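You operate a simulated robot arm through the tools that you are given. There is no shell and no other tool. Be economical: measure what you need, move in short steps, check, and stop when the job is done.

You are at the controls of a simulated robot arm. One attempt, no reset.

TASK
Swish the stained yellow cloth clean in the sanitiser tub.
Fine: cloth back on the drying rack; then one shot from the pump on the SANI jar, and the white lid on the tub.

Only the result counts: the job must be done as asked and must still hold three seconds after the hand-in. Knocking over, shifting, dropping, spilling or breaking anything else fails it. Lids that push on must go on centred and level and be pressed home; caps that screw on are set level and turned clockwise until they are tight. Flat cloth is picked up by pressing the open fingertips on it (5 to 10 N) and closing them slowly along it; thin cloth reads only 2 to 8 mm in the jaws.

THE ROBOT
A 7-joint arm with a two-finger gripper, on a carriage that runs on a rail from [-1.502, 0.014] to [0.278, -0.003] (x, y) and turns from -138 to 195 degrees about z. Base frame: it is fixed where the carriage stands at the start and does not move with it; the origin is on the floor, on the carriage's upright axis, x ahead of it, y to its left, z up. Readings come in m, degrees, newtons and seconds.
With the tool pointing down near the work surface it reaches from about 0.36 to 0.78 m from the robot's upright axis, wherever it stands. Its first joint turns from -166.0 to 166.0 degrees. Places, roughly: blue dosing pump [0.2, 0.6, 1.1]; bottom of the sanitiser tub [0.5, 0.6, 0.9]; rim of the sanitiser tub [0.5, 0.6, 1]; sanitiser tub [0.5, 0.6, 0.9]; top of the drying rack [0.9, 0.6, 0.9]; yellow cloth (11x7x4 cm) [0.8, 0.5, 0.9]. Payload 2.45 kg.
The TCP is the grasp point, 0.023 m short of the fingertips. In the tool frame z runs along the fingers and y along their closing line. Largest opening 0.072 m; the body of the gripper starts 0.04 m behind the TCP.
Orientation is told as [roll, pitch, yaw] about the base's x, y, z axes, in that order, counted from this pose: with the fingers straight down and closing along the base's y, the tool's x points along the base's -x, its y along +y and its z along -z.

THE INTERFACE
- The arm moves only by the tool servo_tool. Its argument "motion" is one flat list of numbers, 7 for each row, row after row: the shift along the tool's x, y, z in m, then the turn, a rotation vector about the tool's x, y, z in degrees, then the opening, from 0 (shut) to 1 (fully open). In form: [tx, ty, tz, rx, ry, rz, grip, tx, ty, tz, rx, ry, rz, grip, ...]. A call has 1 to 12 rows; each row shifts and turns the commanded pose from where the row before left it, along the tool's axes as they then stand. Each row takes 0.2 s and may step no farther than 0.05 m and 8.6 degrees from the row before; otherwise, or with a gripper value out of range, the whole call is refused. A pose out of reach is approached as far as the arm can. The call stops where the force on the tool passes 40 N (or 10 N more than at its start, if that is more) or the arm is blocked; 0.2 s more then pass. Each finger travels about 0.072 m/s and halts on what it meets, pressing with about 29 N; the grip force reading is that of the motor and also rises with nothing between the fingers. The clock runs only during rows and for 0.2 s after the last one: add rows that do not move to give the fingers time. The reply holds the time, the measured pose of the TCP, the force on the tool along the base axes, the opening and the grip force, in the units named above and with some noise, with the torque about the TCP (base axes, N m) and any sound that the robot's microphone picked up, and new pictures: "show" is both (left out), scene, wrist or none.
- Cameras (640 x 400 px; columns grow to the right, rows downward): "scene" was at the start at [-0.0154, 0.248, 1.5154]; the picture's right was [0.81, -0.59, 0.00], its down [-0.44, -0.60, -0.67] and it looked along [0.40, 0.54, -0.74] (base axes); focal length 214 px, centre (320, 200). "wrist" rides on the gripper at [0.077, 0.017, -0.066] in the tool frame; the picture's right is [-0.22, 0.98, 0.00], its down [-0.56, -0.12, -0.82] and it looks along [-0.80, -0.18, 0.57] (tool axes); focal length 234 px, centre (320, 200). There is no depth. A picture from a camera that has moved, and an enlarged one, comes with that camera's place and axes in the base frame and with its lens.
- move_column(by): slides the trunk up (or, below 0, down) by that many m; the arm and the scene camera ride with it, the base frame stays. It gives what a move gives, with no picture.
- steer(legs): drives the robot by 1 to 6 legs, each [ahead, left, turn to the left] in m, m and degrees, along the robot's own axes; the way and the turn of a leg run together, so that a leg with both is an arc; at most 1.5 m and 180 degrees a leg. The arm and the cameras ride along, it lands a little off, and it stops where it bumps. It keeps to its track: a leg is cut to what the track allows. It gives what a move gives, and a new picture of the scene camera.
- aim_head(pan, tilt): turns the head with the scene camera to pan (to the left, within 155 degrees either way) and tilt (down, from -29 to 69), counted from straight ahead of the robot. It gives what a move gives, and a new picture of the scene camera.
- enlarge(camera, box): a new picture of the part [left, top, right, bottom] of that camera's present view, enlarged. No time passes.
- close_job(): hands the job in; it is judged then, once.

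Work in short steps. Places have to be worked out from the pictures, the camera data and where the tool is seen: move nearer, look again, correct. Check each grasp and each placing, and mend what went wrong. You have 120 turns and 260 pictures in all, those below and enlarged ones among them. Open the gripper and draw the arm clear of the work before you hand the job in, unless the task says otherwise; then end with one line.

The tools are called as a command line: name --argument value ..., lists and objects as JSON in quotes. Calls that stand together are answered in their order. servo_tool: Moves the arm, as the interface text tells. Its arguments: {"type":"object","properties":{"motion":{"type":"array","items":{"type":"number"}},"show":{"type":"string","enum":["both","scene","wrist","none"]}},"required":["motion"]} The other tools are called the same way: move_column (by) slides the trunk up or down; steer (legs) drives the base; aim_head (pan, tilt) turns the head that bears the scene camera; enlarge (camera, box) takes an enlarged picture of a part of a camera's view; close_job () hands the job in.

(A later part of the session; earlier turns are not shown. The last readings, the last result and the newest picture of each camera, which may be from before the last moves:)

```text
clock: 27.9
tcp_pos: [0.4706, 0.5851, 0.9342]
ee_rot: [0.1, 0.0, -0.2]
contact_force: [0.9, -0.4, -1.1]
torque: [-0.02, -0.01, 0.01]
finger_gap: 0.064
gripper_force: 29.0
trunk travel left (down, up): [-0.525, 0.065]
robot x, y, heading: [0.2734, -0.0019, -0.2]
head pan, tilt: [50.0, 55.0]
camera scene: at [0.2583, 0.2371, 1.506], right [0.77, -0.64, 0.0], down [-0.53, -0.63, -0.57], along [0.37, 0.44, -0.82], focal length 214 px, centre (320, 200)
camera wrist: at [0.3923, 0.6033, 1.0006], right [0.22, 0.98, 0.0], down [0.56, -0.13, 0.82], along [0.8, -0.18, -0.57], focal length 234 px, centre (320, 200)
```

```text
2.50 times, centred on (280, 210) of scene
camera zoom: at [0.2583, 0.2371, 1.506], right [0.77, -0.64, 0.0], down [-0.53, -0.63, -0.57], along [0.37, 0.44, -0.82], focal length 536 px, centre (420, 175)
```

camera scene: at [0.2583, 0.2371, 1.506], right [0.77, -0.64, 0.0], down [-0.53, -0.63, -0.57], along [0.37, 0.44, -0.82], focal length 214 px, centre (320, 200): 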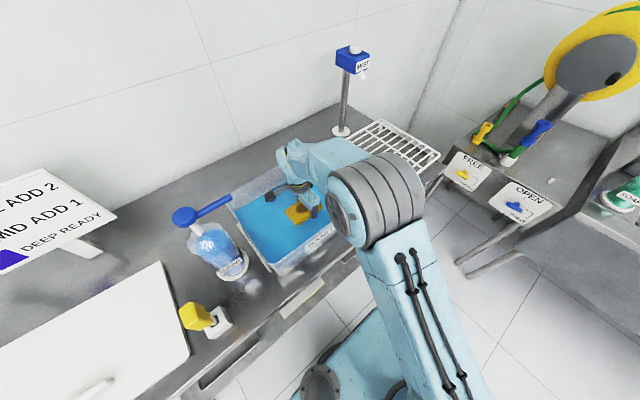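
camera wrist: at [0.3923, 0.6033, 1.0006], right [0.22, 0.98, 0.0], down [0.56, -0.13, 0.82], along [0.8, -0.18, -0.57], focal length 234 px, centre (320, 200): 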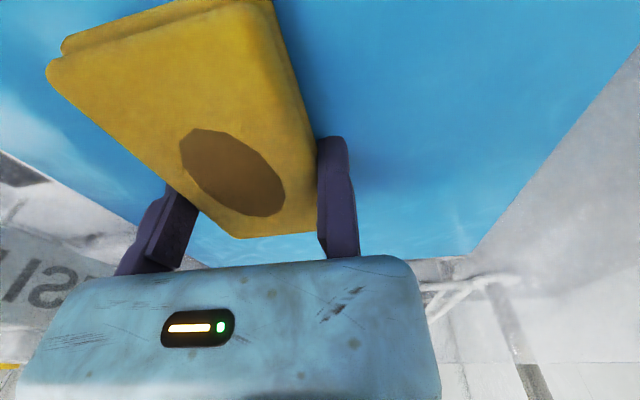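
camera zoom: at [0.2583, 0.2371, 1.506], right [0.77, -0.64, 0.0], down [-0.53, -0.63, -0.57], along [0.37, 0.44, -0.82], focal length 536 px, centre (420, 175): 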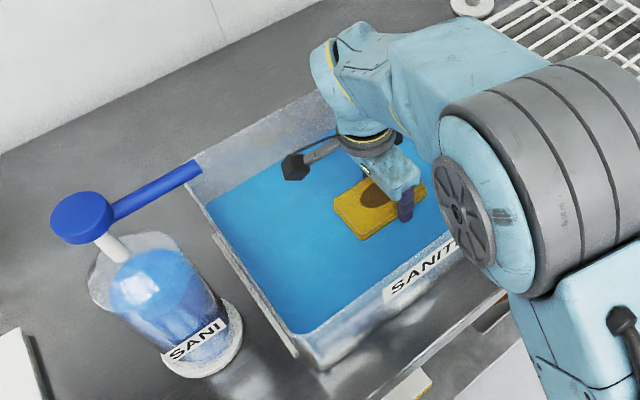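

The cloth is half immersed, so the liquid is at about z 0.92. I'll lower it a little more until the stain is under, watching the force.

servo_tool --motion '[0, 0, 0.01, 0, 0, 0, 0.2, 0, 0, 0.01, 0, 0, 0, 0.2, 0, 0, 0, 0, 0, 0, 0.2]'

```text
clock: 28.7
tcp_pos: [0.4706, 0.5853, 0.9204]
ee_rot: [0.6, -0.1, -0.3]
contact_force: [-1.5, -2.9, 17.5]
torque: [-1.26, 0.11, -0.22]
finger_gap: 0.064
gripper_force: 29.1
trunk travel left (down, up): [-0.525, 0.065]
robot x, y, heading: [0.2759, -0.0012, 0.3]
head pan, tilt: [50.0, 55.0]
stopped in row 3: the force on the tool passed its limit at 42 N (the readings are from after the stop); the commanded pose is now the measured one
camera scene: at [0.2576, 0.2353, 1.5062], right [0.76, -0.64, 0.0], down [-0.53, -0.63, -0.57], along [0.37, 0.44, -0.82], focal length 214 px, centre (320, 200)
camera wrist: at [0.3925, 0.6036, 0.9868], right [0.22, 0.97, 0.01], down [0.56, -0.14, 0.82], along [0.8, -0.18, -0.57], focal length 234 px, centre (320, 200)
```

scene: 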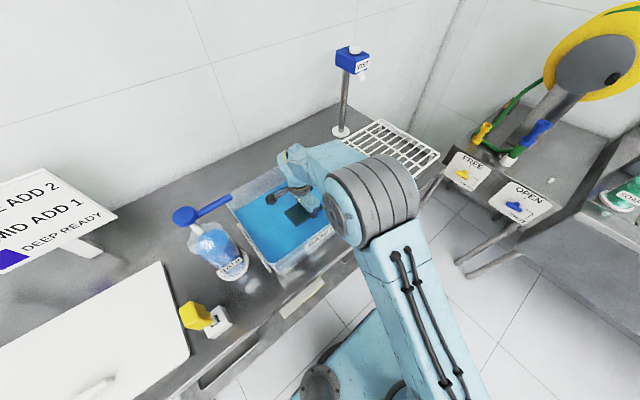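
wrist: 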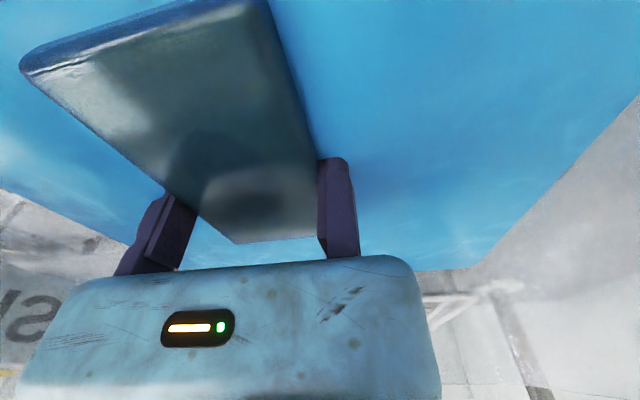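

The cloth is submerged and pressing on the bottom. I'll raise it about 5 mm and swish back and forth in x and y.

servo_tool --motion '[0, 0, -0.006, 0, 0, 0, 0.2, 0.02, 0, 0, 0, 0, 0, 0.2, 0.02, 0, 0, 0, 0, 0, 0.2, -0.03, 0, 0, 0, 0, 0, 0.2, -0.03, 0, 0, 0, 0, 0, 0.2, 0.03, 0, 0, 0, 0, 0, 0.2, 0.03, 0, 0, 0, 0, 0, 0.2, -0.03, 0, 0, 0, 0, 0, 0.2, -0.03, 0, 0, 0, 0, 0, 0.2, 0.03, 0, 0, 0, 0, 0, 0.2, 0, 0, 0, 0, 0, 0, 0.2]'

```text
clock: 31.1
tcp_pos: [0.4611, 0.5894, 0.9239]
ee_rot: [0.5, -0.1, -0.2]
contact_force: [-0.4, 0.4, -0.7]
torque: [-0.01, 0.02, 0.01]
finger_gap: 0.0638
gripper_force: 29.1
trunk travel left (down, up): [-0.525, 0.065]
robot x, y, heading: [0.2733, -0.0003, 0.0]
head pan, tilt: [50.0, 55.0]
camera scene: at [0.2579, 0.237, 1.506], right [0.77, -0.64, 0.0], down [-0.53, -0.63, -0.57], along [0.37, 0.44, -0.82], focal length 214 px, centre (320, 200)
camera wrist: at [0.3822, 0.6057, 0.99], right [0.22, 0.98, 0.01], down [0.56, -0.13, 0.82], along [0.8, -0.18, -0.57], focal length 234 px, centre (320, 200)
```

scene: 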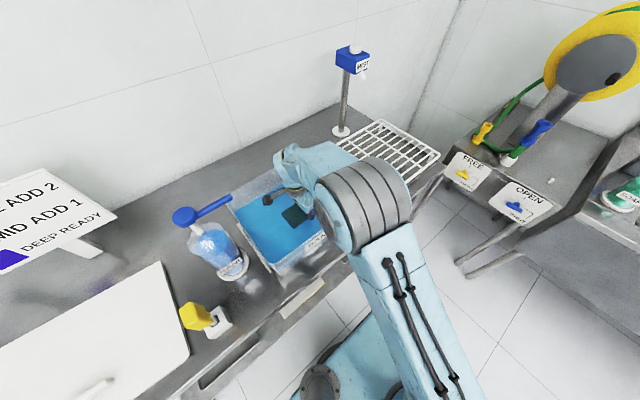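
wrist: 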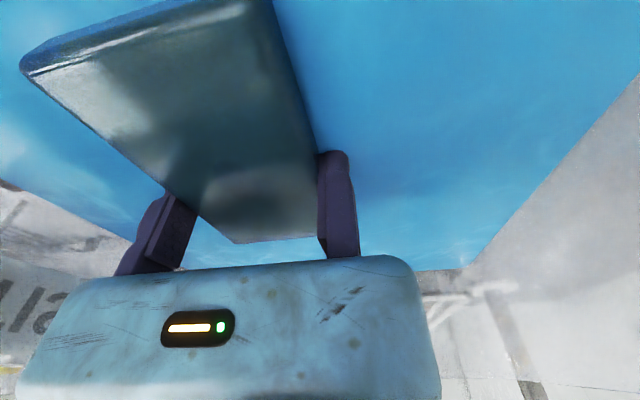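

No side contact during that. I'll swish in y and x once more, then lift enough to inspect the stain.

servo_tool --motion '[0, -0.03, 0, 0, 0, 0, 0.2, 0, 0.03, 0, 0, 0, 0, 0.2, 0, 0.025, 0, 0, 0, 0, 0.2, 0, -0.03, 0, 0, 0, 0, 0.2, -0.03, -0.02, 0, 0, 0, 0, 0.2, 0.04, 0.02, 0, 0, 0, 0, 0.2, -0.04, 0.005, 0, 0, 0, 0, 0.2, 0.03, 0, 0, 0, 0, 0, 0.2, 0, 0, -0.03, 0, 0, 0, 0.2, 0, 0, -0.03, 0, 0, 0, 0.2, 0, 0, -0.03, 0, 0, 0, 0.2, 0, 0, 0, 0, 0, 0, 0.2]'

```text
clock: 33.7
tcp_pos: [0.461, 0.5834, 1.015]
ee_rot: [0.4, 0.0, -0.3]
contact_force: [-0.1, -0.4, -0.6]
torque: [0.02, -0.02, 0.0]
finger_gap: 0.0639
gripper_force: 29.0
trunk travel left (down, up): [-0.525, 0.065]
robot x, y, heading: [0.2733, -0.0011, 0.2]
head pan, tilt: [50.0, 55.0]
camera scene: at [0.2582, 0.2368, 1.506], right [0.77, -0.64, 0.0], down [-0.53, -0.63, -0.57], along [0.37, 0.44, -0.82], focal length 214 px, centre (320, 200)
camera wrist: at [0.3831, 0.601, 1.0804], right [0.22, 0.98, 0.01], down [0.56, -0.13, 0.82], along [0.8, -0.18, -0.57], focal length 234 px, centre (320, 200)
```

scene: 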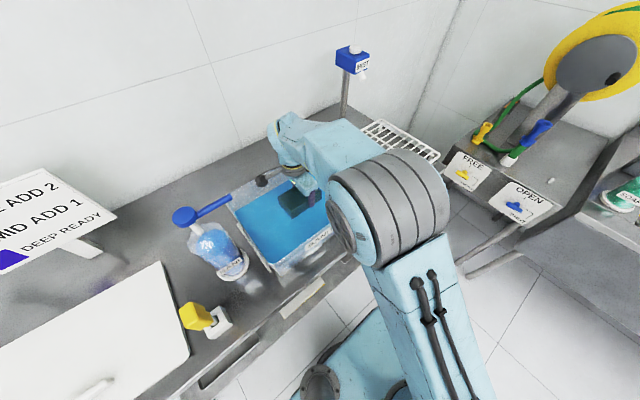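
wrist: 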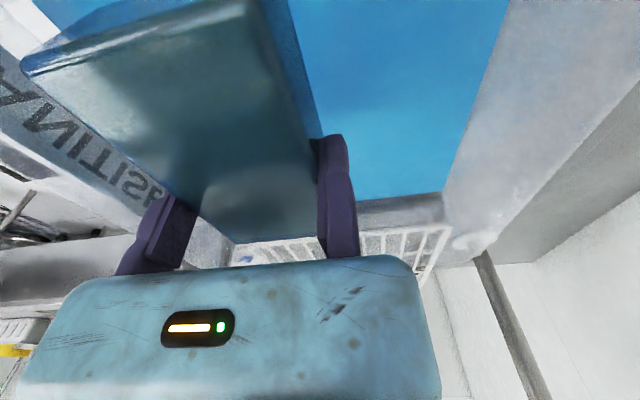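

The cloth is out and I'll inspect it up close. It looks dark and wet, and I can't see the stain.

enlarge --camera "wrist" --box '[0, 0, 400, 260]'

enlarge --camera "scene" --box '[200, 130, 380, 280]'

```text
1.54 times, centred on (200, 130) of wrist
camera zoom: at [0.3831, 0.601, 1.0804], right [0.22, 0.98, 0.01], down [0.56, -0.13, 0.82], along [0.8, -0.18, -0.57], focal length 360 px, centre (505, 308)
```

zoom: 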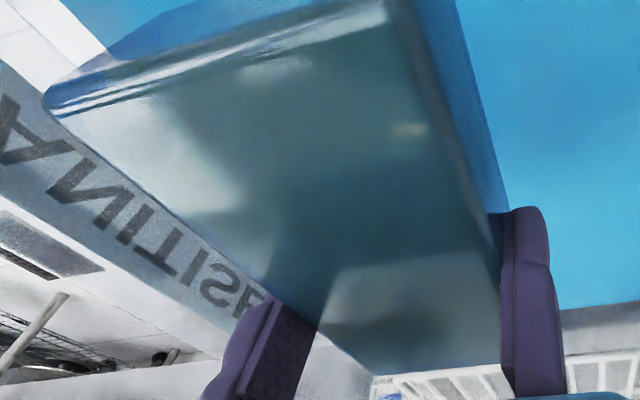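

```text
2.67 times, centred on (290, 205) of scene
camera zoom: at [0.2582, 0.2368, 1.506], right [0.77, -0.64, 0.0], down [-0.53, -0.63, -0.57], along [0.37, 0.44, -0.82], focal length 572 px, centre (400, 187)
```

zoom: 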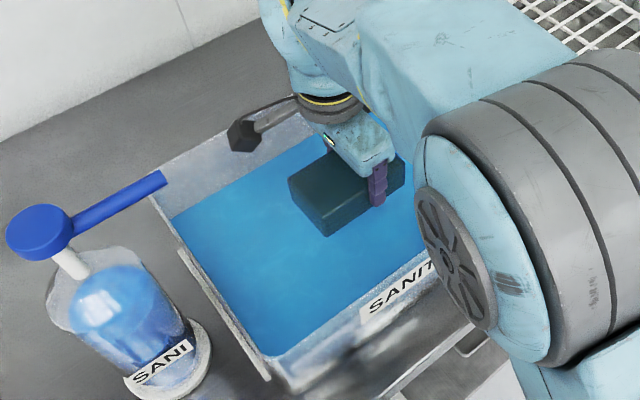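

The stain is gone and the cloth looks soaked through. I'll hold it over the tub for about 1.5 s to drip while rising, then swing towards the rack inside the reach limit.

servo_tool --motion '[0, 0, -0.02, 0, 0, 0, 0.2, 0, 0, -0.02, 0, 0, 0, 0.2, 0, 0, -0.02, 0, 0, 0, 0.2, 0, 0, 0, 0, 0, 0, 0.2, 0, 0, 0, 0, 0, 0, 0.2, 0, 0, 0, 0, 0, 0, 0.2, 0, 0, 0, 0, 0, 0, 0.2, 0, 0, 0, 0, 0, 0, 0.2, 0, 0, 0, 0, 0, 0, 0.2]' --show "none"

servo_tool --motion '[-0.03, -0.012, 0, 0, 0, 0, 0.2, -0.04, -0.015, 0, 0, 0, 0, 0.2, -0.045, -0.015, 0, 0, 0, 0, 0.2, -0.045, -0.015, 0, 0, 0, 0, 0.2, -0.045, -0.01, 0, 0, 0, 0, 0.2, -0.035, 0, 0, 0, 0, 0, 0.2, 0, 0, 0, 0, 0, 0, 0.2]'

```text
clock: 35.7
tcp_pos: [0.4601, 0.5842, 1.0757]
ee_rot: [0.5, -0.1, -0.2]
contact_force: [-0.6, -0.5, -0.3]
torque: [0.04, -0.03, 0.01]
finger_gap: 0.0638
gripper_force: 28.4
trunk travel left (down, up): [-0.525, 0.065]
robot x, y, heading: [0.2729, -0.0053, -0.2]
head pan, tilt: [50.0, 55.0]
```

```text
clock: 37.3
tcp_pos: [0.6987, 0.5191, 1.0735]
ee_rot: [0.5, 0.0, -0.3]
contact_force: [1.0, 0.4, -0.7]
torque: [0.02, 0.0, 0.0]
finger_gap: 0.064
gripper_force: 29.1
trunk travel left (down, up): [-0.525, 0.065]
robot x, y, heading: [0.2709, -0.0052, -0.2]
head pan, tilt: [50.0, 55.0]
camera scene: at [0.2585, 0.2372, 1.506], right [0.77, -0.64, 0.0], down [-0.53, -0.63, -0.57], along [0.37, 0.44, -0.82], focal length 214 px, centre (320, 200)
camera wrist: at [0.6202, 0.5367, 1.1389], right [0.22, 0.98, 0.01], down [0.56, -0.13, 0.82], along [0.8, -0.18, -0.57], focal length 234 px, centre (320, 200)
```

scene: 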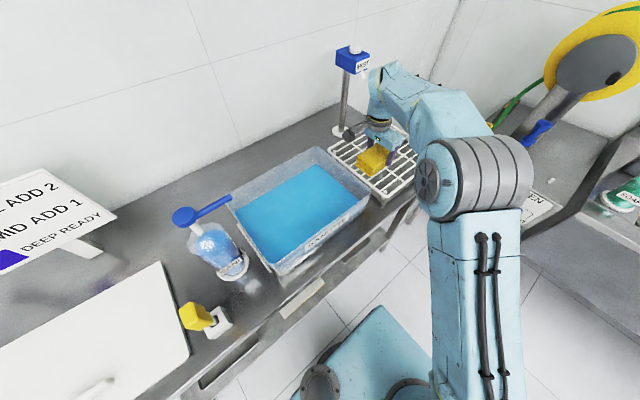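
wrist: 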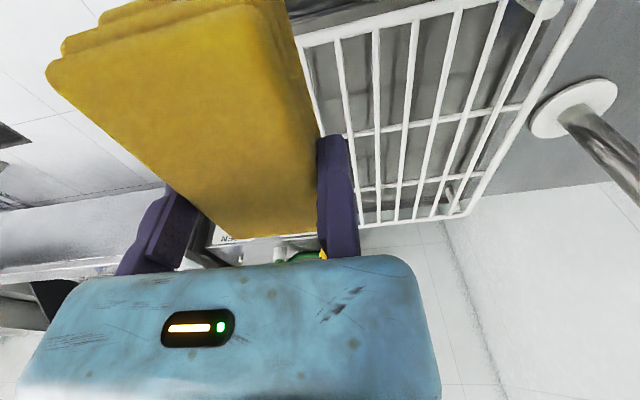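

The cloth is clean yellow with no stain. I'll move over the rack and lower it towards the bars.

servo_tool --motion '[-0.03, 0.003, 0.015, 0, 0, 0, 0.2, -0.03, 0.003, 0.015, 0, 0, 0, 0.2, -0.025, 0.004, 0.015, 0, 0, 0, 0.2, 0, 0, 0.02, 0, 0, 0, 0.2, 0, 0, 0.02, 0, 0, 0, 0.2, 0, 0, 0.01, 0, 0, 0, 0.2, 0, 0, 0, 0, 0, 0, 0.2]'

enlarge --camera "scene" --box '[320, 100, 450, 220]'

```text
clock: 38.9
tcp_pos: [0.7855, 0.5296, 0.9786]
ee_rot: [0.5, 0.0, -0.1]
contact_force: [0.7, 0.2, -1.1]
torque: [0.01, 0.01, 0.0]
finger_gap: 0.0642
gripper_force: 28.8
trunk travel left (down, up): [-0.525, 0.065]
robot x, y, heading: [0.2732, -0.0062, -0.2]
head pan, tilt: [50.0, 55.0]
camera scene: at [0.2583, 0.2371, 1.506], right [0.77, -0.64, 0.0], down [-0.53, -0.63, -0.57], along [0.37, 0.44, -0.82], focal length 214 px, centre (320, 200)
camera wrist: at [0.7078, 0.5458, 1.0449], right [0.22, 0.98, 0.01], down [0.56, -0.13, 0.82], along [0.8, -0.18, -0.57], focal length 234 px, centre (320, 200)
```

scene: 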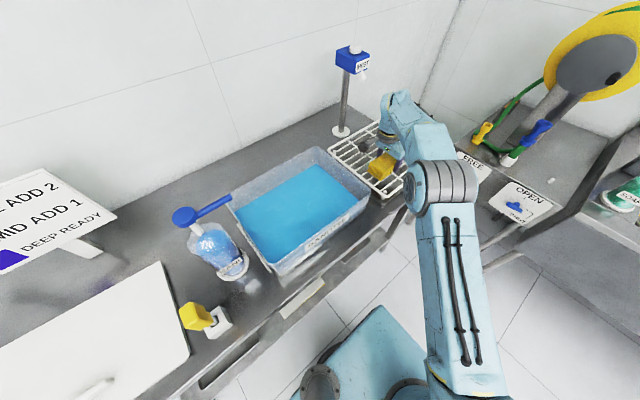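
wrist: 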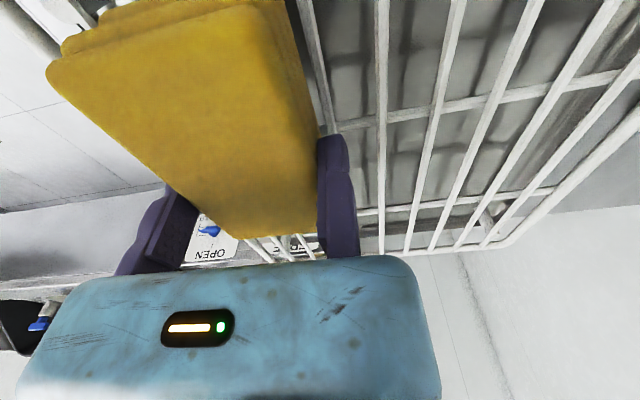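

```text
3.33 times, centred on (385, 160) of scene
camera zoom: at [0.2583, 0.2371, 1.506], right [0.77, -0.64, 0.0], down [-0.53, -0.63, -0.57], along [0.37, 0.44, -0.82], focal length 715 px, centre (103, 333)
```

zoom: 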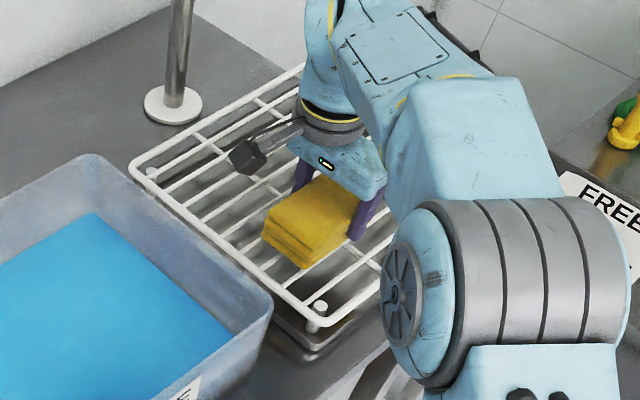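

The cloth is over the rack bars. I'll lower the last centimetre until it touches.

servo_tool --motion '[0, 0.01, 0, 0, 0, 0, 0.2, 0, 0, 0.005, 0, 0, 0, 0.2, 0, 0, 0.005, 0, 0, 0, 0.2, 0, 0, 0.002, 0, 0, 0, 0.2, 0, 0, 0, 0, 0, 0, 0.2]' --show "none"

```text
clock: 40.1
tcp_pos: [0.7859, 0.5376, 0.9668]
ee_rot: [0.5, 0.0, -0.1]
contact_force: [0.3, -0.4, -0.7]
torque: [-0.01, -0.03, 0.0]
finger_gap: 0.0639
gripper_force: 28.8
trunk travel left (down, up): [-0.525, 0.065]
robot x, y, heading: [0.2743, 0.0005, -0.2]
head pan, tilt: [50.0, 55.0]
```

This is the same height it was grasped at, with no force yet. I'll go 2 mm lower and open slowly.

servo_tool --motion '[0, 0, 0.002, 0, 0, 0, 0.2, 0, 0, 0, 0, 0, 0, 0.85, 0, 0, 0, 0, 0, 0, 0.9, 0, 0, 0, 0, 0, 0, 0.95, 0, 0, 0, 0, 0, 0, 1, 0, 0, 0, 0, 0, 0, 1, 0, 0, 0, 0, 0, 0, 1]'

```text
clock: 41.7
tcp_pos: [0.7856, 0.5385, 0.9652]
ee_rot: [0.4, -0.1, -0.2]
contact_force: [0.4, 0.7, -0.3]
torque: [0.0, 0.0, 0.01]
finger_gap: 0.072
gripper_force: 0.1
trunk travel left (down, up): [-0.525, 0.065]
robot x, y, heading: [0.2739, -0.0004, -0.1]
head pan, tilt: [50.0, 55.0]
camera scene: at [0.2583, 0.237, 1.506], right [0.77, -0.64, 0.0], down [-0.53, -0.63, -0.57], along [0.37, 0.44, -0.82], focal length 214 px, centre (320, 200)
camera wrist: at [0.7074, 0.5557, 1.0313], right [0.22, 0.98, 0.01], down [0.56, -0.13, 0.82], along [0.8, -0.18, -0.57], focal length 234 px, centre (320, 200)
```

scene: 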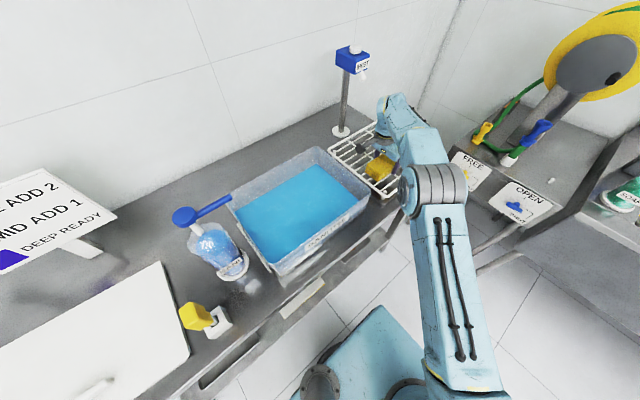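
wrist: 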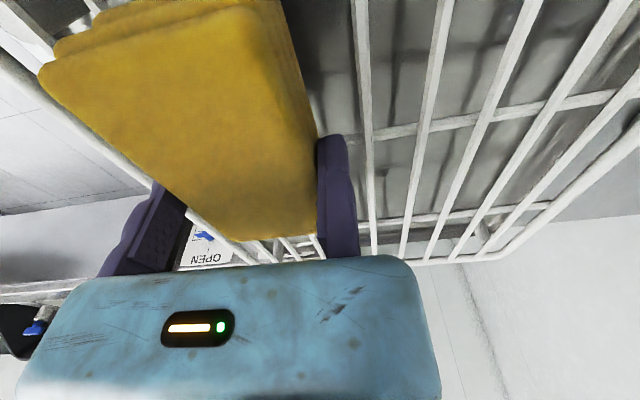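

It's released. I'll centre the fingers, rise straight up, then move inward as I go up so the arm doesn't stretch.

servo_tool --motion '[0, 0.003, 0, 0, 0, 0, 1, 0, 0, -0.02, 0, 0, 0, 1, 0, 0, -0.02, 0, 0, 0, 1, 0.01, -0.01, -0.02, 0, 0, 0, 1, 0.03, -0.02, -0.02, 0, 0, 0, 1, 0.03, -0.03, -0.02, 0, 0, 0, 1, 0.03, -0.03, -0.02, 0, 0, 0, 1, 0.03, -0.03, -0.025, 0, 0, 0, 1, 0.03, -0.03, -0.03, 0, 0, 0, 1, 0.03, -0.02, -0.03, 0, 0, 0, 1, 0.03, -0.02, -0.03, 0, 0, 0, 1, 0, 0, 0, 0, 0, 0, 1]'

enlarge --camera "scene" --box '[320, 100, 450, 220]'

```text
refused: row 9 steps farther than a row can; nothing moved
```

```text
3.33 times, centred on (385, 160) of scene
camera zoom: at [0.2583, 0.237, 1.506], right [0.77, -0.64, 0.0], down [-0.53, -0.63, -0.57], along [0.37, 0.44, -0.82], focal length 715 px, centre (103, 333)
```

zoom: 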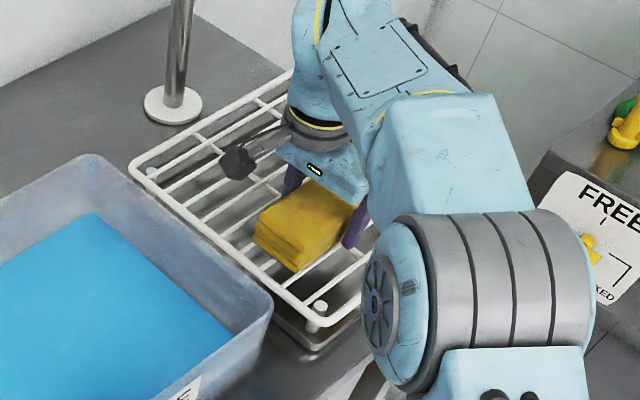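

One row was slightly too long, so I'll repeat it with shorter steps.

servo_tool --motion '[0, 0.003, 0, 0, 0, 0, 1, 0, 0, -0.02, 0, 0, 0, 1, 0, 0, -0.02, 0, 0, 0, 1, 0.01, -0.01, -0.02, 0, 0, 0, 1, 0.03, -0.02, -0.02, 0, 0, 0, 1, 0.03, -0.03, -0.02, 0, 0, 0, 1, 0.03, -0.03, -0.02, 0, 0, 0, 1, 0.03, -0.025, -0.025, 0, 0, 0, 1, 0.03, -0.02, -0.03, 0, 0, 0, 1, 0.03, -0.02, -0.03, 0, 0, 0, 1, 0.03, -0.02, -0.03, 0, 0, 0, 1, 0, 0, 0, 0, 0, 0, 1]'

enlarge --camera "scene" --box '[320, 100, 450, 220]'

```text
clock: 44.3
tcp_pos: [0.5648, 0.3647, 1.1968]
ee_rot: [0.4, -0.1, -0.3]
contact_force: [-0.3, 0.1, 0.1]
torque: [0.03, -0.03, -0.03]
finger_gap: 0.072
gripper_force: 0.2
trunk travel left (down, up): [-0.525, 0.065]
robot x, y, heading: [0.2728, 0.0002, 0.0]
head pan, tilt: [50.0, 55.0]
camera scene: at [0.258, 0.2365, 1.506], right [0.77, -0.64, 0.0], down [-0.53, -0.63, -0.57], along [0.37, 0.44, -0.82], focal length 214 px, centre (320, 200)
camera wrist: at [0.4868, 0.383, 1.263], right [0.22, 0.98, 0.01], down [0.56, -0.13, 0.82], along [0.8, -0.18, -0.57], focal length 234 px, centre (320, 200)
```

scene: 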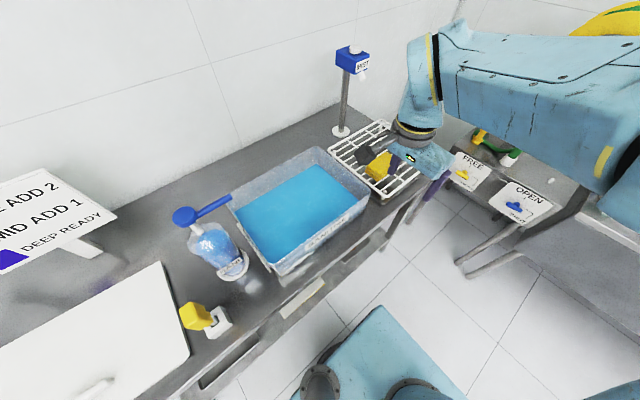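
wrist: 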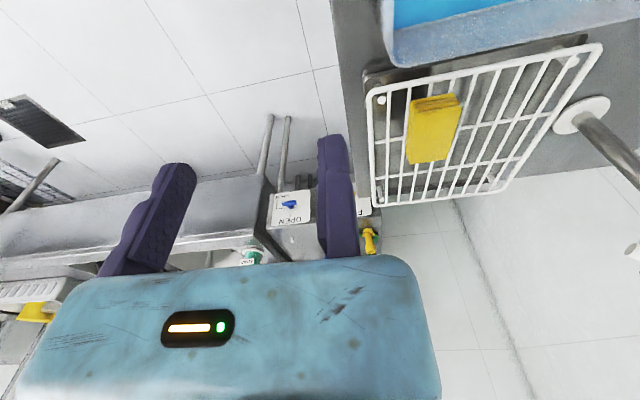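

```text
3.33 times, centred on (385, 160) of scene
camera zoom: at [0.258, 0.2365, 1.506], right [0.77, -0.64, 0.0], down [-0.53, -0.63, -0.57], along [0.37, 0.44, -0.82], focal length 715 px, centre (103, 333)
```

zoom: 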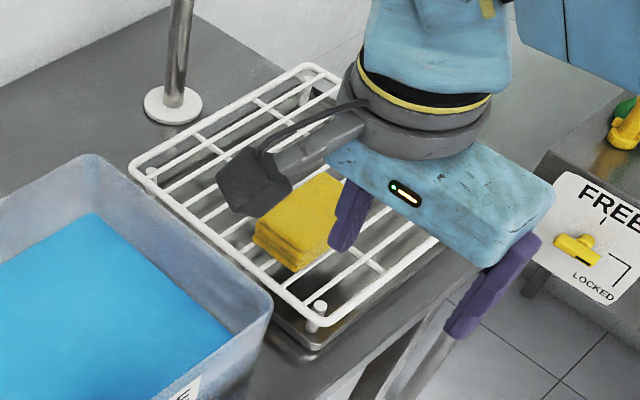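

The cloth is resting on the rack. Next is the pump, so I'll close the gripper, pull the arm back towards the start and drive back to x≈0.

servo_tool --motion '[0.04, 0, -0.02, 0, 0, 0, 0.5, 0.04, 0, -0.02, 0, 0, 0, 0, 0.04, 0, -0.02, 0, 0, 0, 0, 0.04, -0.01, -0.02, 0, 0, 0, 0, 0, 0, 0, 0, 0, 0, 0, 0, 0, 0, 0, 0, 0, 0]' --show "none"

steer --legs '[[-0.23, 0, 0]]'

aim_head --pan 75 --tilt 50

```text
clock: 45.7
tcp_pos: [0.4045, 0.3557, 1.2801]
ee_rot: [0.4, 0.0, -0.2]
contact_force: [0.9, 0.2, -0.4]
torque: [0.0, 0.02, -0.03]
finger_gap: 0.0
gripper_force: 28.1
trunk travel left (down, up): [-0.525, 0.065]
robot x, y, heading: [0.2717, -0.0043, -0.0]
head pan, tilt: [50.0, 55.0]
```

```text
clock: 47.4
tcp_pos: [0.1781, 0.3574, 1.2794]
ee_rot: [0.5, -0.1, -0.3]
contact_force: [-0.1, -0.2, -0.8]
torque: [-0.01, 0.0, -0.03]
finger_gap: 0.0
gripper_force: 28.8
trunk travel left (down, up): [-0.525, 0.065]
robot x, y, heading: [0.0485, 0.001, -0.2]
head pan, tilt: [50.0, 55.0]
camera scene: at [0.0321, 0.2391, 1.506], right [0.76, -0.65, 0.0], down [-0.53, -0.63, -0.57], along [0.37, 0.44, -0.82], focal length 214 px, centre (320, 200)
```

scene: 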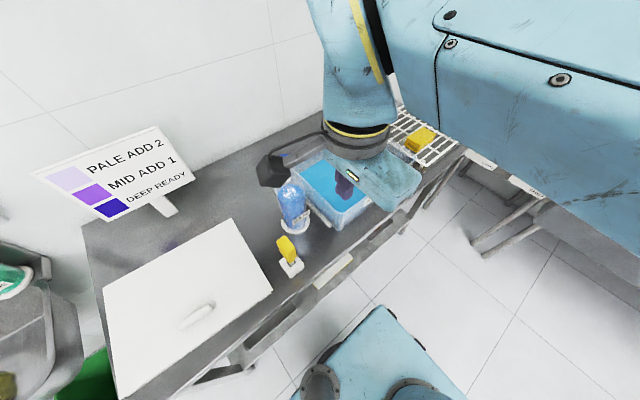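

```text
clock: 48.3
tcp_pos: [0.1781, 0.3563, 1.2804]
ee_rot: [0.4, -0.1, -0.2]
contact_force: [-0.6, -0.2, 0.0]
torque: [0.0, 0.03, -0.01]
finger_gap: 0.0
gripper_force: 28.6
trunk travel left (down, up): [-0.525, 0.065]
robot x, y, heading: [0.0422, 0.0019, -0.2]
head pan, tilt: [75.0, 50.0]
camera scene: at [0.006, 0.2584, 1.5125], right [0.96, -0.26, 0.0], down [-0.2, -0.74, -0.64], along [0.17, 0.62, -0.77], focal length 214 px, centre (320, 200)
```

scene: 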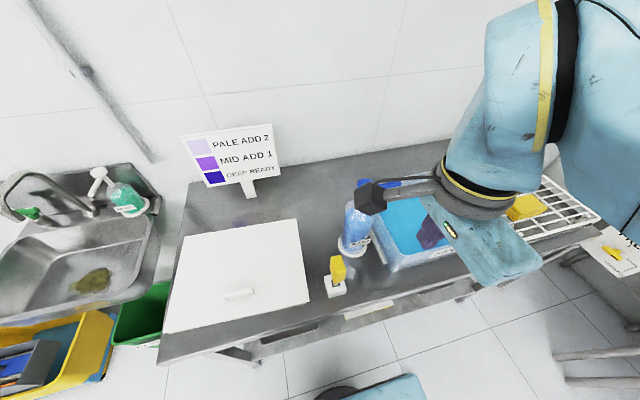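

The wrist mount hides the pump from the head camera. I'll move the tool left of the pump so the wrist camera sees it.

servo_tool --motion '[0.04, 0.02, 0, 0, 0, 0, 0, 0.04, 0.03, 0, 0, 0, 0, 0, 0.03, 0.03, 0, 0, 0, 0, 0, 0.02, 0.03, 0, 0, 0, 0, 0, 0, 0.03, 0, 0, 0, 0, 0, 0, 0, 0, 0, 0, 0, 0]'

enlarge --camera "wrist" --box '[320, 40, 560, 190]'

enlarge --camera "scene" --box '[300, 160, 480, 300]'

```text
clock: 49.7
tcp_pos: [0.0526, 0.4981, 1.2809]
ee_rot: [0.5, -0.2, -0.4]
contact_force: [-1.1, -0.7, -0.7]
torque: [-0.02, -0.02, -0.01]
finger_gap: 0.0002
gripper_force: 27.7
trunk travel left (down, up): [-0.525, 0.065]
robot x, y, heading: [0.0486, 0.0022, -0.2]
head pan, tilt: [75.0, 50.0]
camera scene: at [0.0059, 0.259, 1.5124], right [0.96, -0.26, 0.0], down [-0.2, -0.74, -0.64], along [0.17, 0.62, -0.77], focal length 214 px, centre (320, 200)
camera wrist: at [-0.027, 0.5165, 1.347], right [0.22, 0.97, 0.01], down [0.56, -0.13, 0.82], along [0.8, -0.18, -0.57], focal length 234 px, centre (320, 200)
```

scene: 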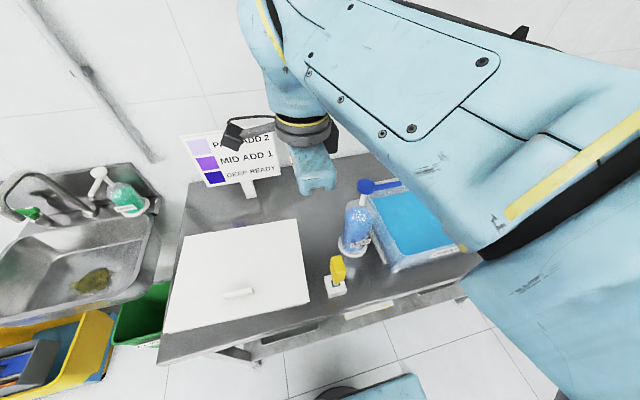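
wrist: 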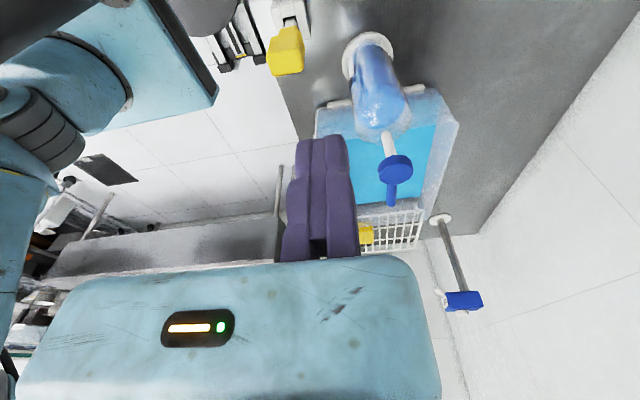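

```text
2.67 times, centred on (440, 115) of wrist
camera zoom: at [-0.027, 0.5165, 1.347], right [0.22, 0.97, 0.01], down [0.56, -0.13, 0.82], along [0.8, -0.18, -0.57], focal length 624 px, centre (0, 427)
```

zoom: 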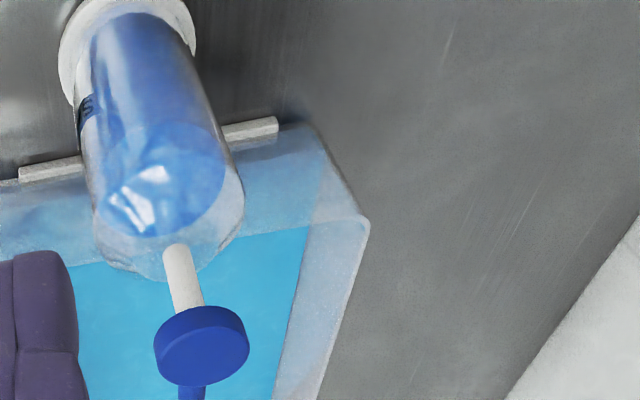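

```text
2.86 times, centred on (390, 230) of scene
camera zoom: at [0.0059, 0.259, 1.5124], right [0.96, -0.26, 0.0], down [-0.2, -0.74, -0.64], along [0.17, 0.62, -0.77], focal length 613 px, centre (120, 114)
```

zoom: 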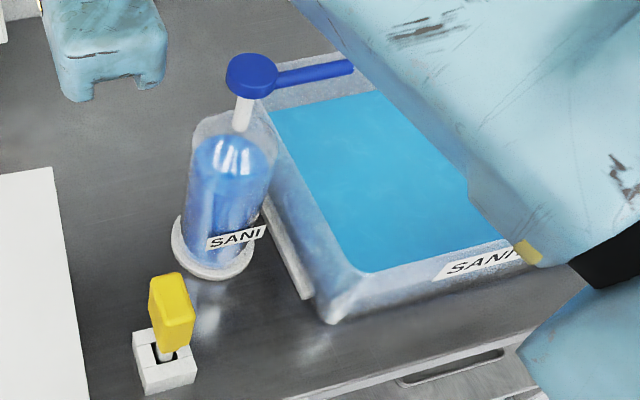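

Triangulating from both cameras puts the pump head's top at (0.195, 0.558, 1.163), with the spout tip over the tub at x≈0.29. I'll bring the closed fingertips to just above the head.

servo_tool --motion '[-0.04, 0.015, 0, 0, 0, 0, 0, -0.04, 0.015, 0, 0, 0, 0, 0, -0.04, 0.015, 0.01, 0, 0, 0, 0, -0.022, 0.015, 0.02, 0, 0, 0, 0, 0, 0, 0.03, 0, 0, 0, 0, 0, 0, 0, 0, 0, 0, 0]'

enlarge --camera "wrist" --box '[220, 40, 440, 190]'

enlarge --camera "scene" --box '[300, 140, 450, 260]'

```text
clock: 51.1
tcp_pos: [0.1916, 0.5565, 1.22]
ee_rot: [0.5, 0.0, -0.3]
contact_force: [0.0, -0.5, 0.5]
torque: [-0.03, 0.0, 0.05]
finger_gap: 0.0
gripper_force: 28.5
trunk travel left (down, up): [-0.525, 0.065]
robot x, y, heading: [0.046, -0.0028, -0.0]
head pan, tilt: [75.0, 50.0]
camera scene: at [0.0059, 0.2583, 1.5125], right [0.96, -0.26, 0.0], down [-0.2, -0.74, -0.64], along [0.17, 0.62, -0.77], focal length 214 px, centre (320, 200)
camera wrist: at [0.1134, 0.5736, 1.2855], right [0.22, 0.97, 0.01], down [0.56, -0.13, 0.82], along [0.8, -0.18, -0.57], focal length 234 px, centre (320, 200)
```

scene: 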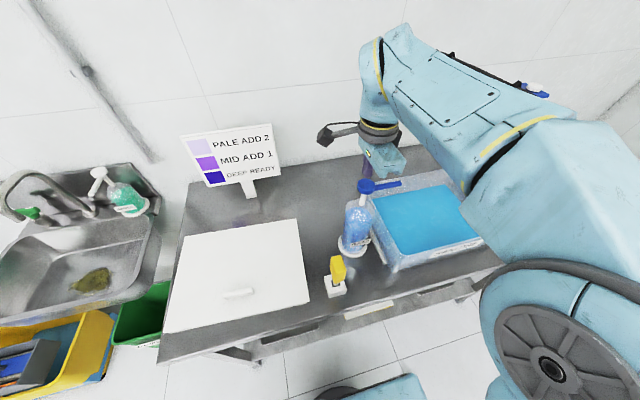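
wrist: 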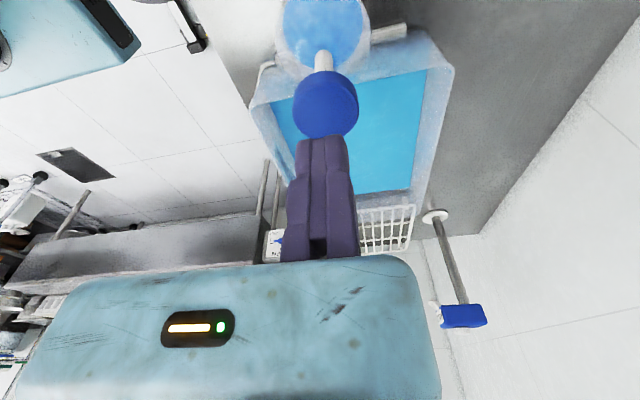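

```text
2.67 times, centred on (330, 115) of wrist
camera zoom: at [0.1134, 0.5736, 1.2855], right [0.22, 0.97, 0.01], down [0.56, -0.13, 0.82], along [0.8, -0.18, -0.57], focal length 624 px, centre (293, 427)
```

zoom: 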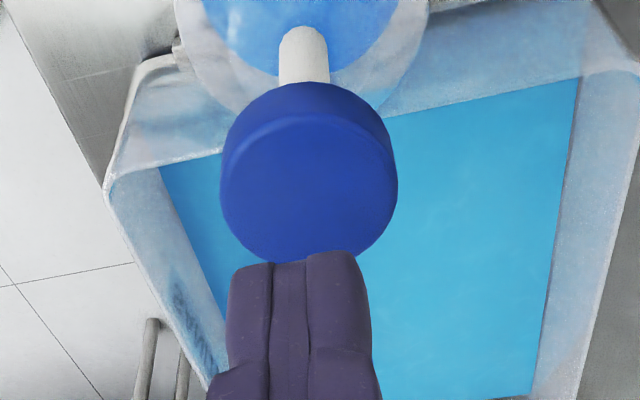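

```text
3.33 times, centred on (375, 200) of scene
camera zoom: at [0.0059, 0.2583, 1.5125], right [0.96, -0.26, 0.0], down [-0.2, -0.74, -0.64], along [0.17, 0.62, -0.77], focal length 715 px, centre (137, 200)
```

zoom: 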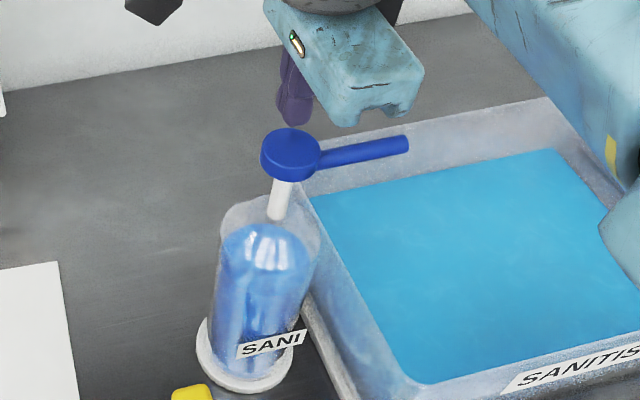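

The head centre reads (0.1945, 0.559) again, so I'm aligned within 3 mm. I'll correct that and go down to light contact.

servo_tool --motion '[-0.003, 0.002, 0.01, 0, 0, 0, 0, 0, 0, 0.01, 0, 0, 0, 0, 0, 0, 0.008, 0, 0, 0, 0, 0, 0, 0.004, 0, 0, 0, 0, 0, 0, 0, 0, 0, 0, 0]'

enlarge --camera "scene" --box '[300, 140, 450, 260]'

```text
clock: 52.3
tcp_pos: [0.1953, 0.5599, 1.1901]
ee_rot: [0.5, -0.1, -0.3]
contact_force: [0.3, -0.2, -1.7]
torque: [0.0, -0.02, 0.0]
finger_gap: 0.0
gripper_force: 28.5
trunk travel left (down, up): [-0.525, 0.065]
robot x, y, heading: [0.0461, -0.0012, -0.1]
head pan, tilt: [75.0, 50.0]
camera scene: at [0.0059, 0.2584, 1.5125], right [0.96, -0.26, 0.0], down [-0.2, -0.74, -0.64], along [0.17, 0.62, -0.77], focal length 214 px, centre (320, 200)
camera wrist: at [0.117, 0.5775, 1.2552], right [0.22, 0.97, 0.01], down [0.56, -0.13, 0.82], along [0.8, -0.18, -0.57], focal length 234 px, centre (320, 200)
```

scene: 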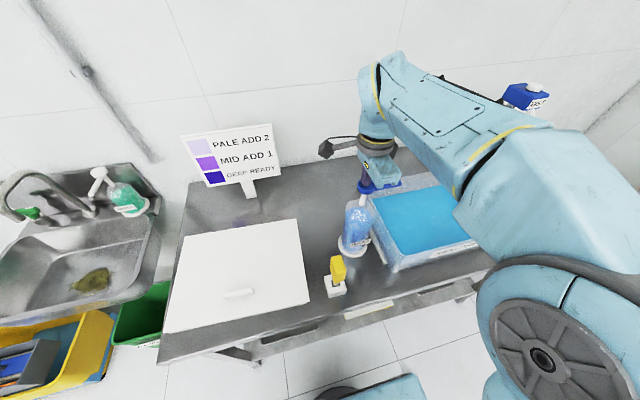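
wrist: 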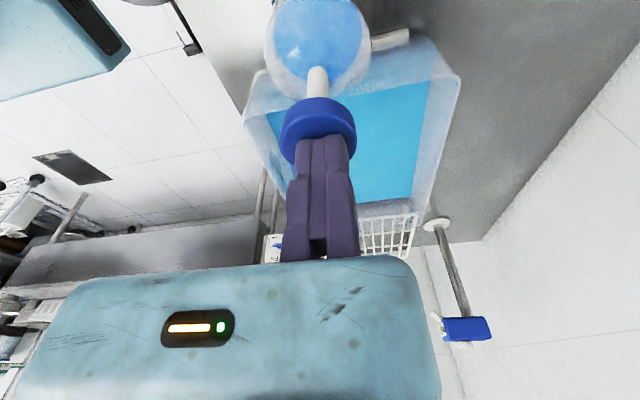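

```text
3.33 times, centred on (375, 200) of scene
camera zoom: at [0.0059, 0.2584, 1.5125], right [0.96, -0.26, 0.0], down [-0.2, -0.74, -0.64], along [0.17, 0.62, -0.77], focal length 715 px, centre (137, 200)
```

zoom: 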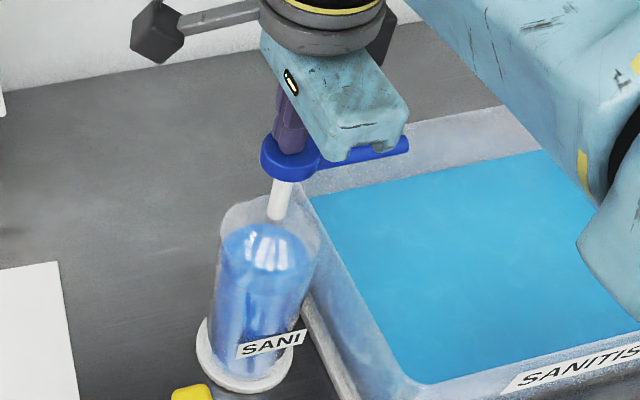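

The tip is just above the head centre. I'll press straight down in small steps.

servo_tool --motion '[0, 0, 0.004, 0, 0, 0, 0, 0, 0, 0.004, 0, 0, 0, 0, 0, 0, 0.004, 0, 0, 0, 0, 0, 0, 0.004, 0, 0, 0, 0]' --show "none"

```text
clock: 53.3
tcp_pos: [0.1955, 0.5586, 1.1739]
ee_rot: [0.5, -0.1, -0.3]
contact_force: [1.7, 2.1, 4.8]
torque: [0.02, -0.06, -0.02]
finger_gap: 0.0
gripper_force: 28.3
trunk travel left (down, up): [-0.525, 0.065]
robot x, y, heading: [0.0438, -0.0007, -0.3]
head pan, tilt: [75.0, 50.0]
```

Contact at about 5 N, so the pump spring is engaged. I'll keep pressing.

servo_tool --motion '[0, 0, 0.004, 0, 0, 0, 0, 0, 0, 0.004, 0, 0, 0, 0, 0, 0, 0.004, 0, 0, 0, 0]' --show "scene"

enlarge --camera "scene" --box '[300, 140, 450, 260]'

```text
clock: 54.1
tcp_pos: [0.1949, 0.5591, 1.1664]
ee_rot: [0.9, -0.2, -0.4]
contact_force: [4.8, 8.3, 36.6]
torque: [0.15, 0.0, -0.26]
finger_gap: 0.0063
gripper_force: 27.7
trunk travel left (down, up): [-0.525, 0.065]
robot x, y, heading: [0.0482, 0.003, -0.2]
head pan, tilt: [75.0, 50.0]
camera scene: at [0.006, 0.2571, 1.5134], right [0.96, -0.26, 0.0], down [-0.2, -0.74, -0.64], along [0.17, 0.62, -0.77], focal length 214 px, centre (320, 200)
```

scene: 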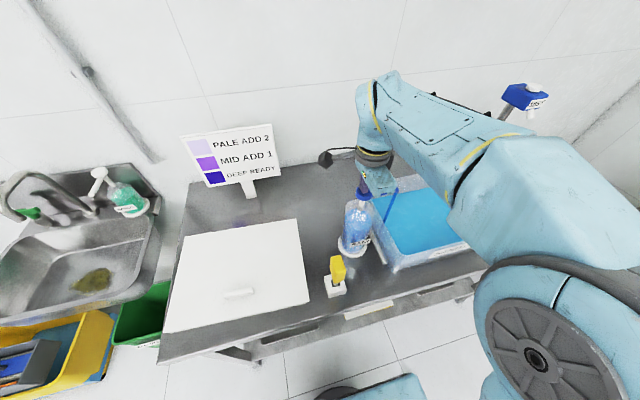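

```text
3.33 times, centred on (375, 200) of scene
camera zoom: at [0.006, 0.2571, 1.5134], right [0.96, -0.26, 0.0], down [-0.2, -0.74, -0.64], along [0.17, 0.62, -0.77], focal length 715 px, centre (137, 200)
```

zoom: 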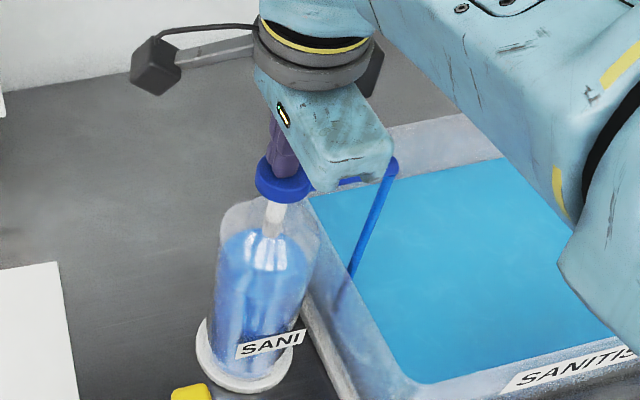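

A blue stream is falling from the spout into the tub, and the pump has bottomed out at 37 N. I'll release by rising straight up, once.

servo_tool --motion '[0, 0, -0.01, 0, 0, 0, 0, 0, 0, -0.02, 0, 0, 0, 0, 0, 0, -0.03, 0, 0, 0, 0, 0, 0, -0.03, 0, 0, 0, 0, 0, 0, 0, 0, 0, 0, 0]'

enlarge --camera "scene" --box '[300, 140, 480, 280]'

```text
clock: 55.3
tcp_pos: [0.1951, 0.5589, 1.2525]
ee_rot: [0.5, -0.1, -0.3]
contact_force: [-0.1, -0.7, -1.0]
torque: [0.03, 0.02, -0.02]
finger_gap: 0.0
gripper_force: 28.4
trunk travel left (down, up): [-0.525, 0.065]
robot x, y, heading: [0.0457, 0.0004, -0.4]
head pan, tilt: [75.0, 50.0]
camera scene: at [0.0059, 0.2583, 1.5125], right [0.96, -0.26, 0.0], down [-0.2, -0.74, -0.64], along [0.17, 0.62, -0.77], focal length 214 px, centre (320, 200)
camera wrist: at [0.1166, 0.5763, 1.3178], right [0.22, 0.97, 0.01], down [0.56, -0.13, 0.82], along [0.8, -0.18, -0.57], focal length 234 px, centre (320, 200)
```

scene: 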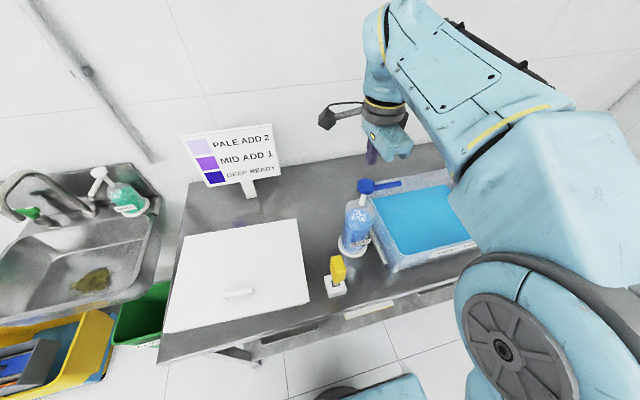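
wrist: 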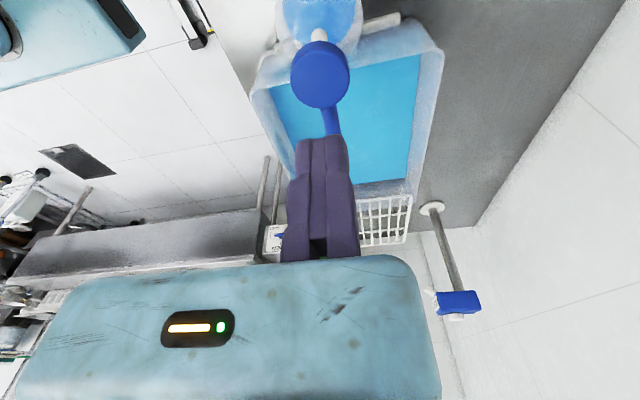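

```text
2.86 times, centred on (390, 210) of scene
camera zoom: at [0.0059, 0.2583, 1.5125], right [0.96, -0.26, 0.0], down [-0.2, -0.74, -0.64], along [0.17, 0.62, -0.77], focal length 613 px, centre (120, 171)
```

zoom: 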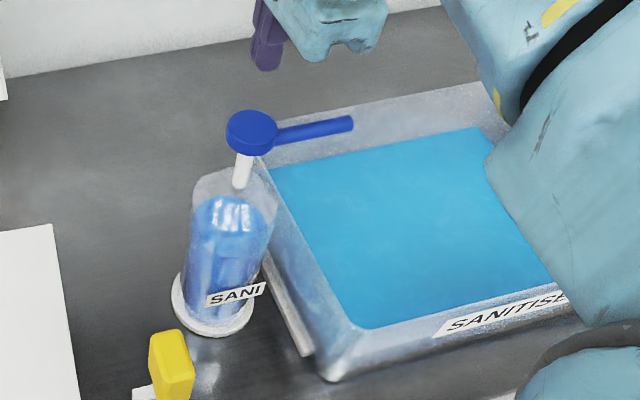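

The pump sprang back after a single shot. Now the lid: I'll enlarge the head camera's view of it.

enlarge --camera "scene" --box '[150, 200, 330, 350]'

```text
2.67 times, centred on (240, 275) of scene
camera zoom: at [0.0059, 0.2583, 1.5125], right [0.96, -0.26, 0.0], down [-0.2, -0.74, -0.64], along [0.17, 0.62, -0.77], focal length 572 px, centre (533, 0)
```

zoom: 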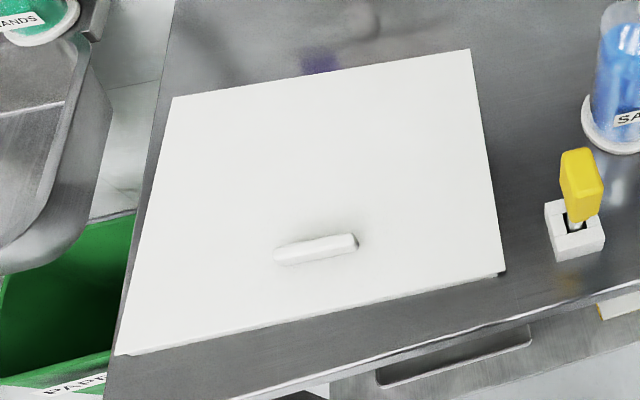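

The lid measures about 0.36 x 0.27 m, centred near (-0.148, 0.568) and yawed about -4°. Its bar handle sits off centre towards the front, at roughly (-0.15, 0.48). I'll move the wrist camera over there for a close look.

servo_tool --motion '[0.02, -0.03, -0.02, 0, 0, 0, 0, 0.04, -0.03, -0.01, 0, 0, 0, 0.5, 0.045, -0.02, 0, 0, 0, 0, 1, 0.048, 0, 0, 0, 0, 0, 1, 0.048, 0, 0, 0, 0, 0, 1, 0.048, 0, 0, 0, 0, 0, 1, 0.048, 0, 0, 0, 0, 1, 1, 0.048, 0, 0, 0, 0, 1, 1, 0.048, 0, 0, 0, 0, 1, 1, 0.048, 0, 0, 0, 0, 0, 1, 0.02, 0, 0.02, 0, 0, 0, 1, 0, 0, 0, 0, 0, 0, 1]'

enlarge --camera "wrist" --box '[200, 0, 560, 200]'

```text
refused: row 2 steps farther than a row can; nothing moved
```

```text
1.78 times, centred on (380, 100) of wrist
camera zoom: at [0.1166, 0.5763, 1.3178], right [0.22, 0.97, 0.01], down [0.56, -0.13, 0.82], along [0.8, -0.18, -0.57], focal length 416 px, centre (213, 378)
```

zoom: 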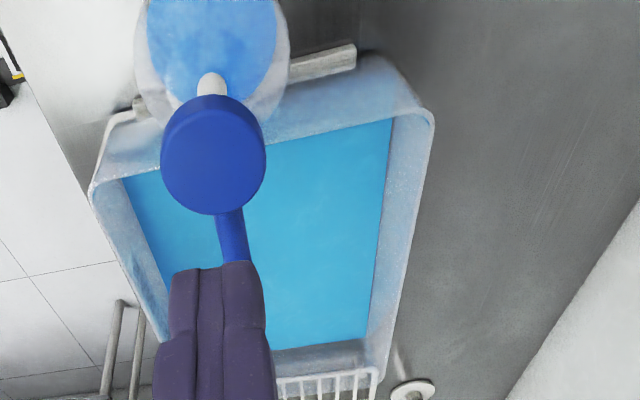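

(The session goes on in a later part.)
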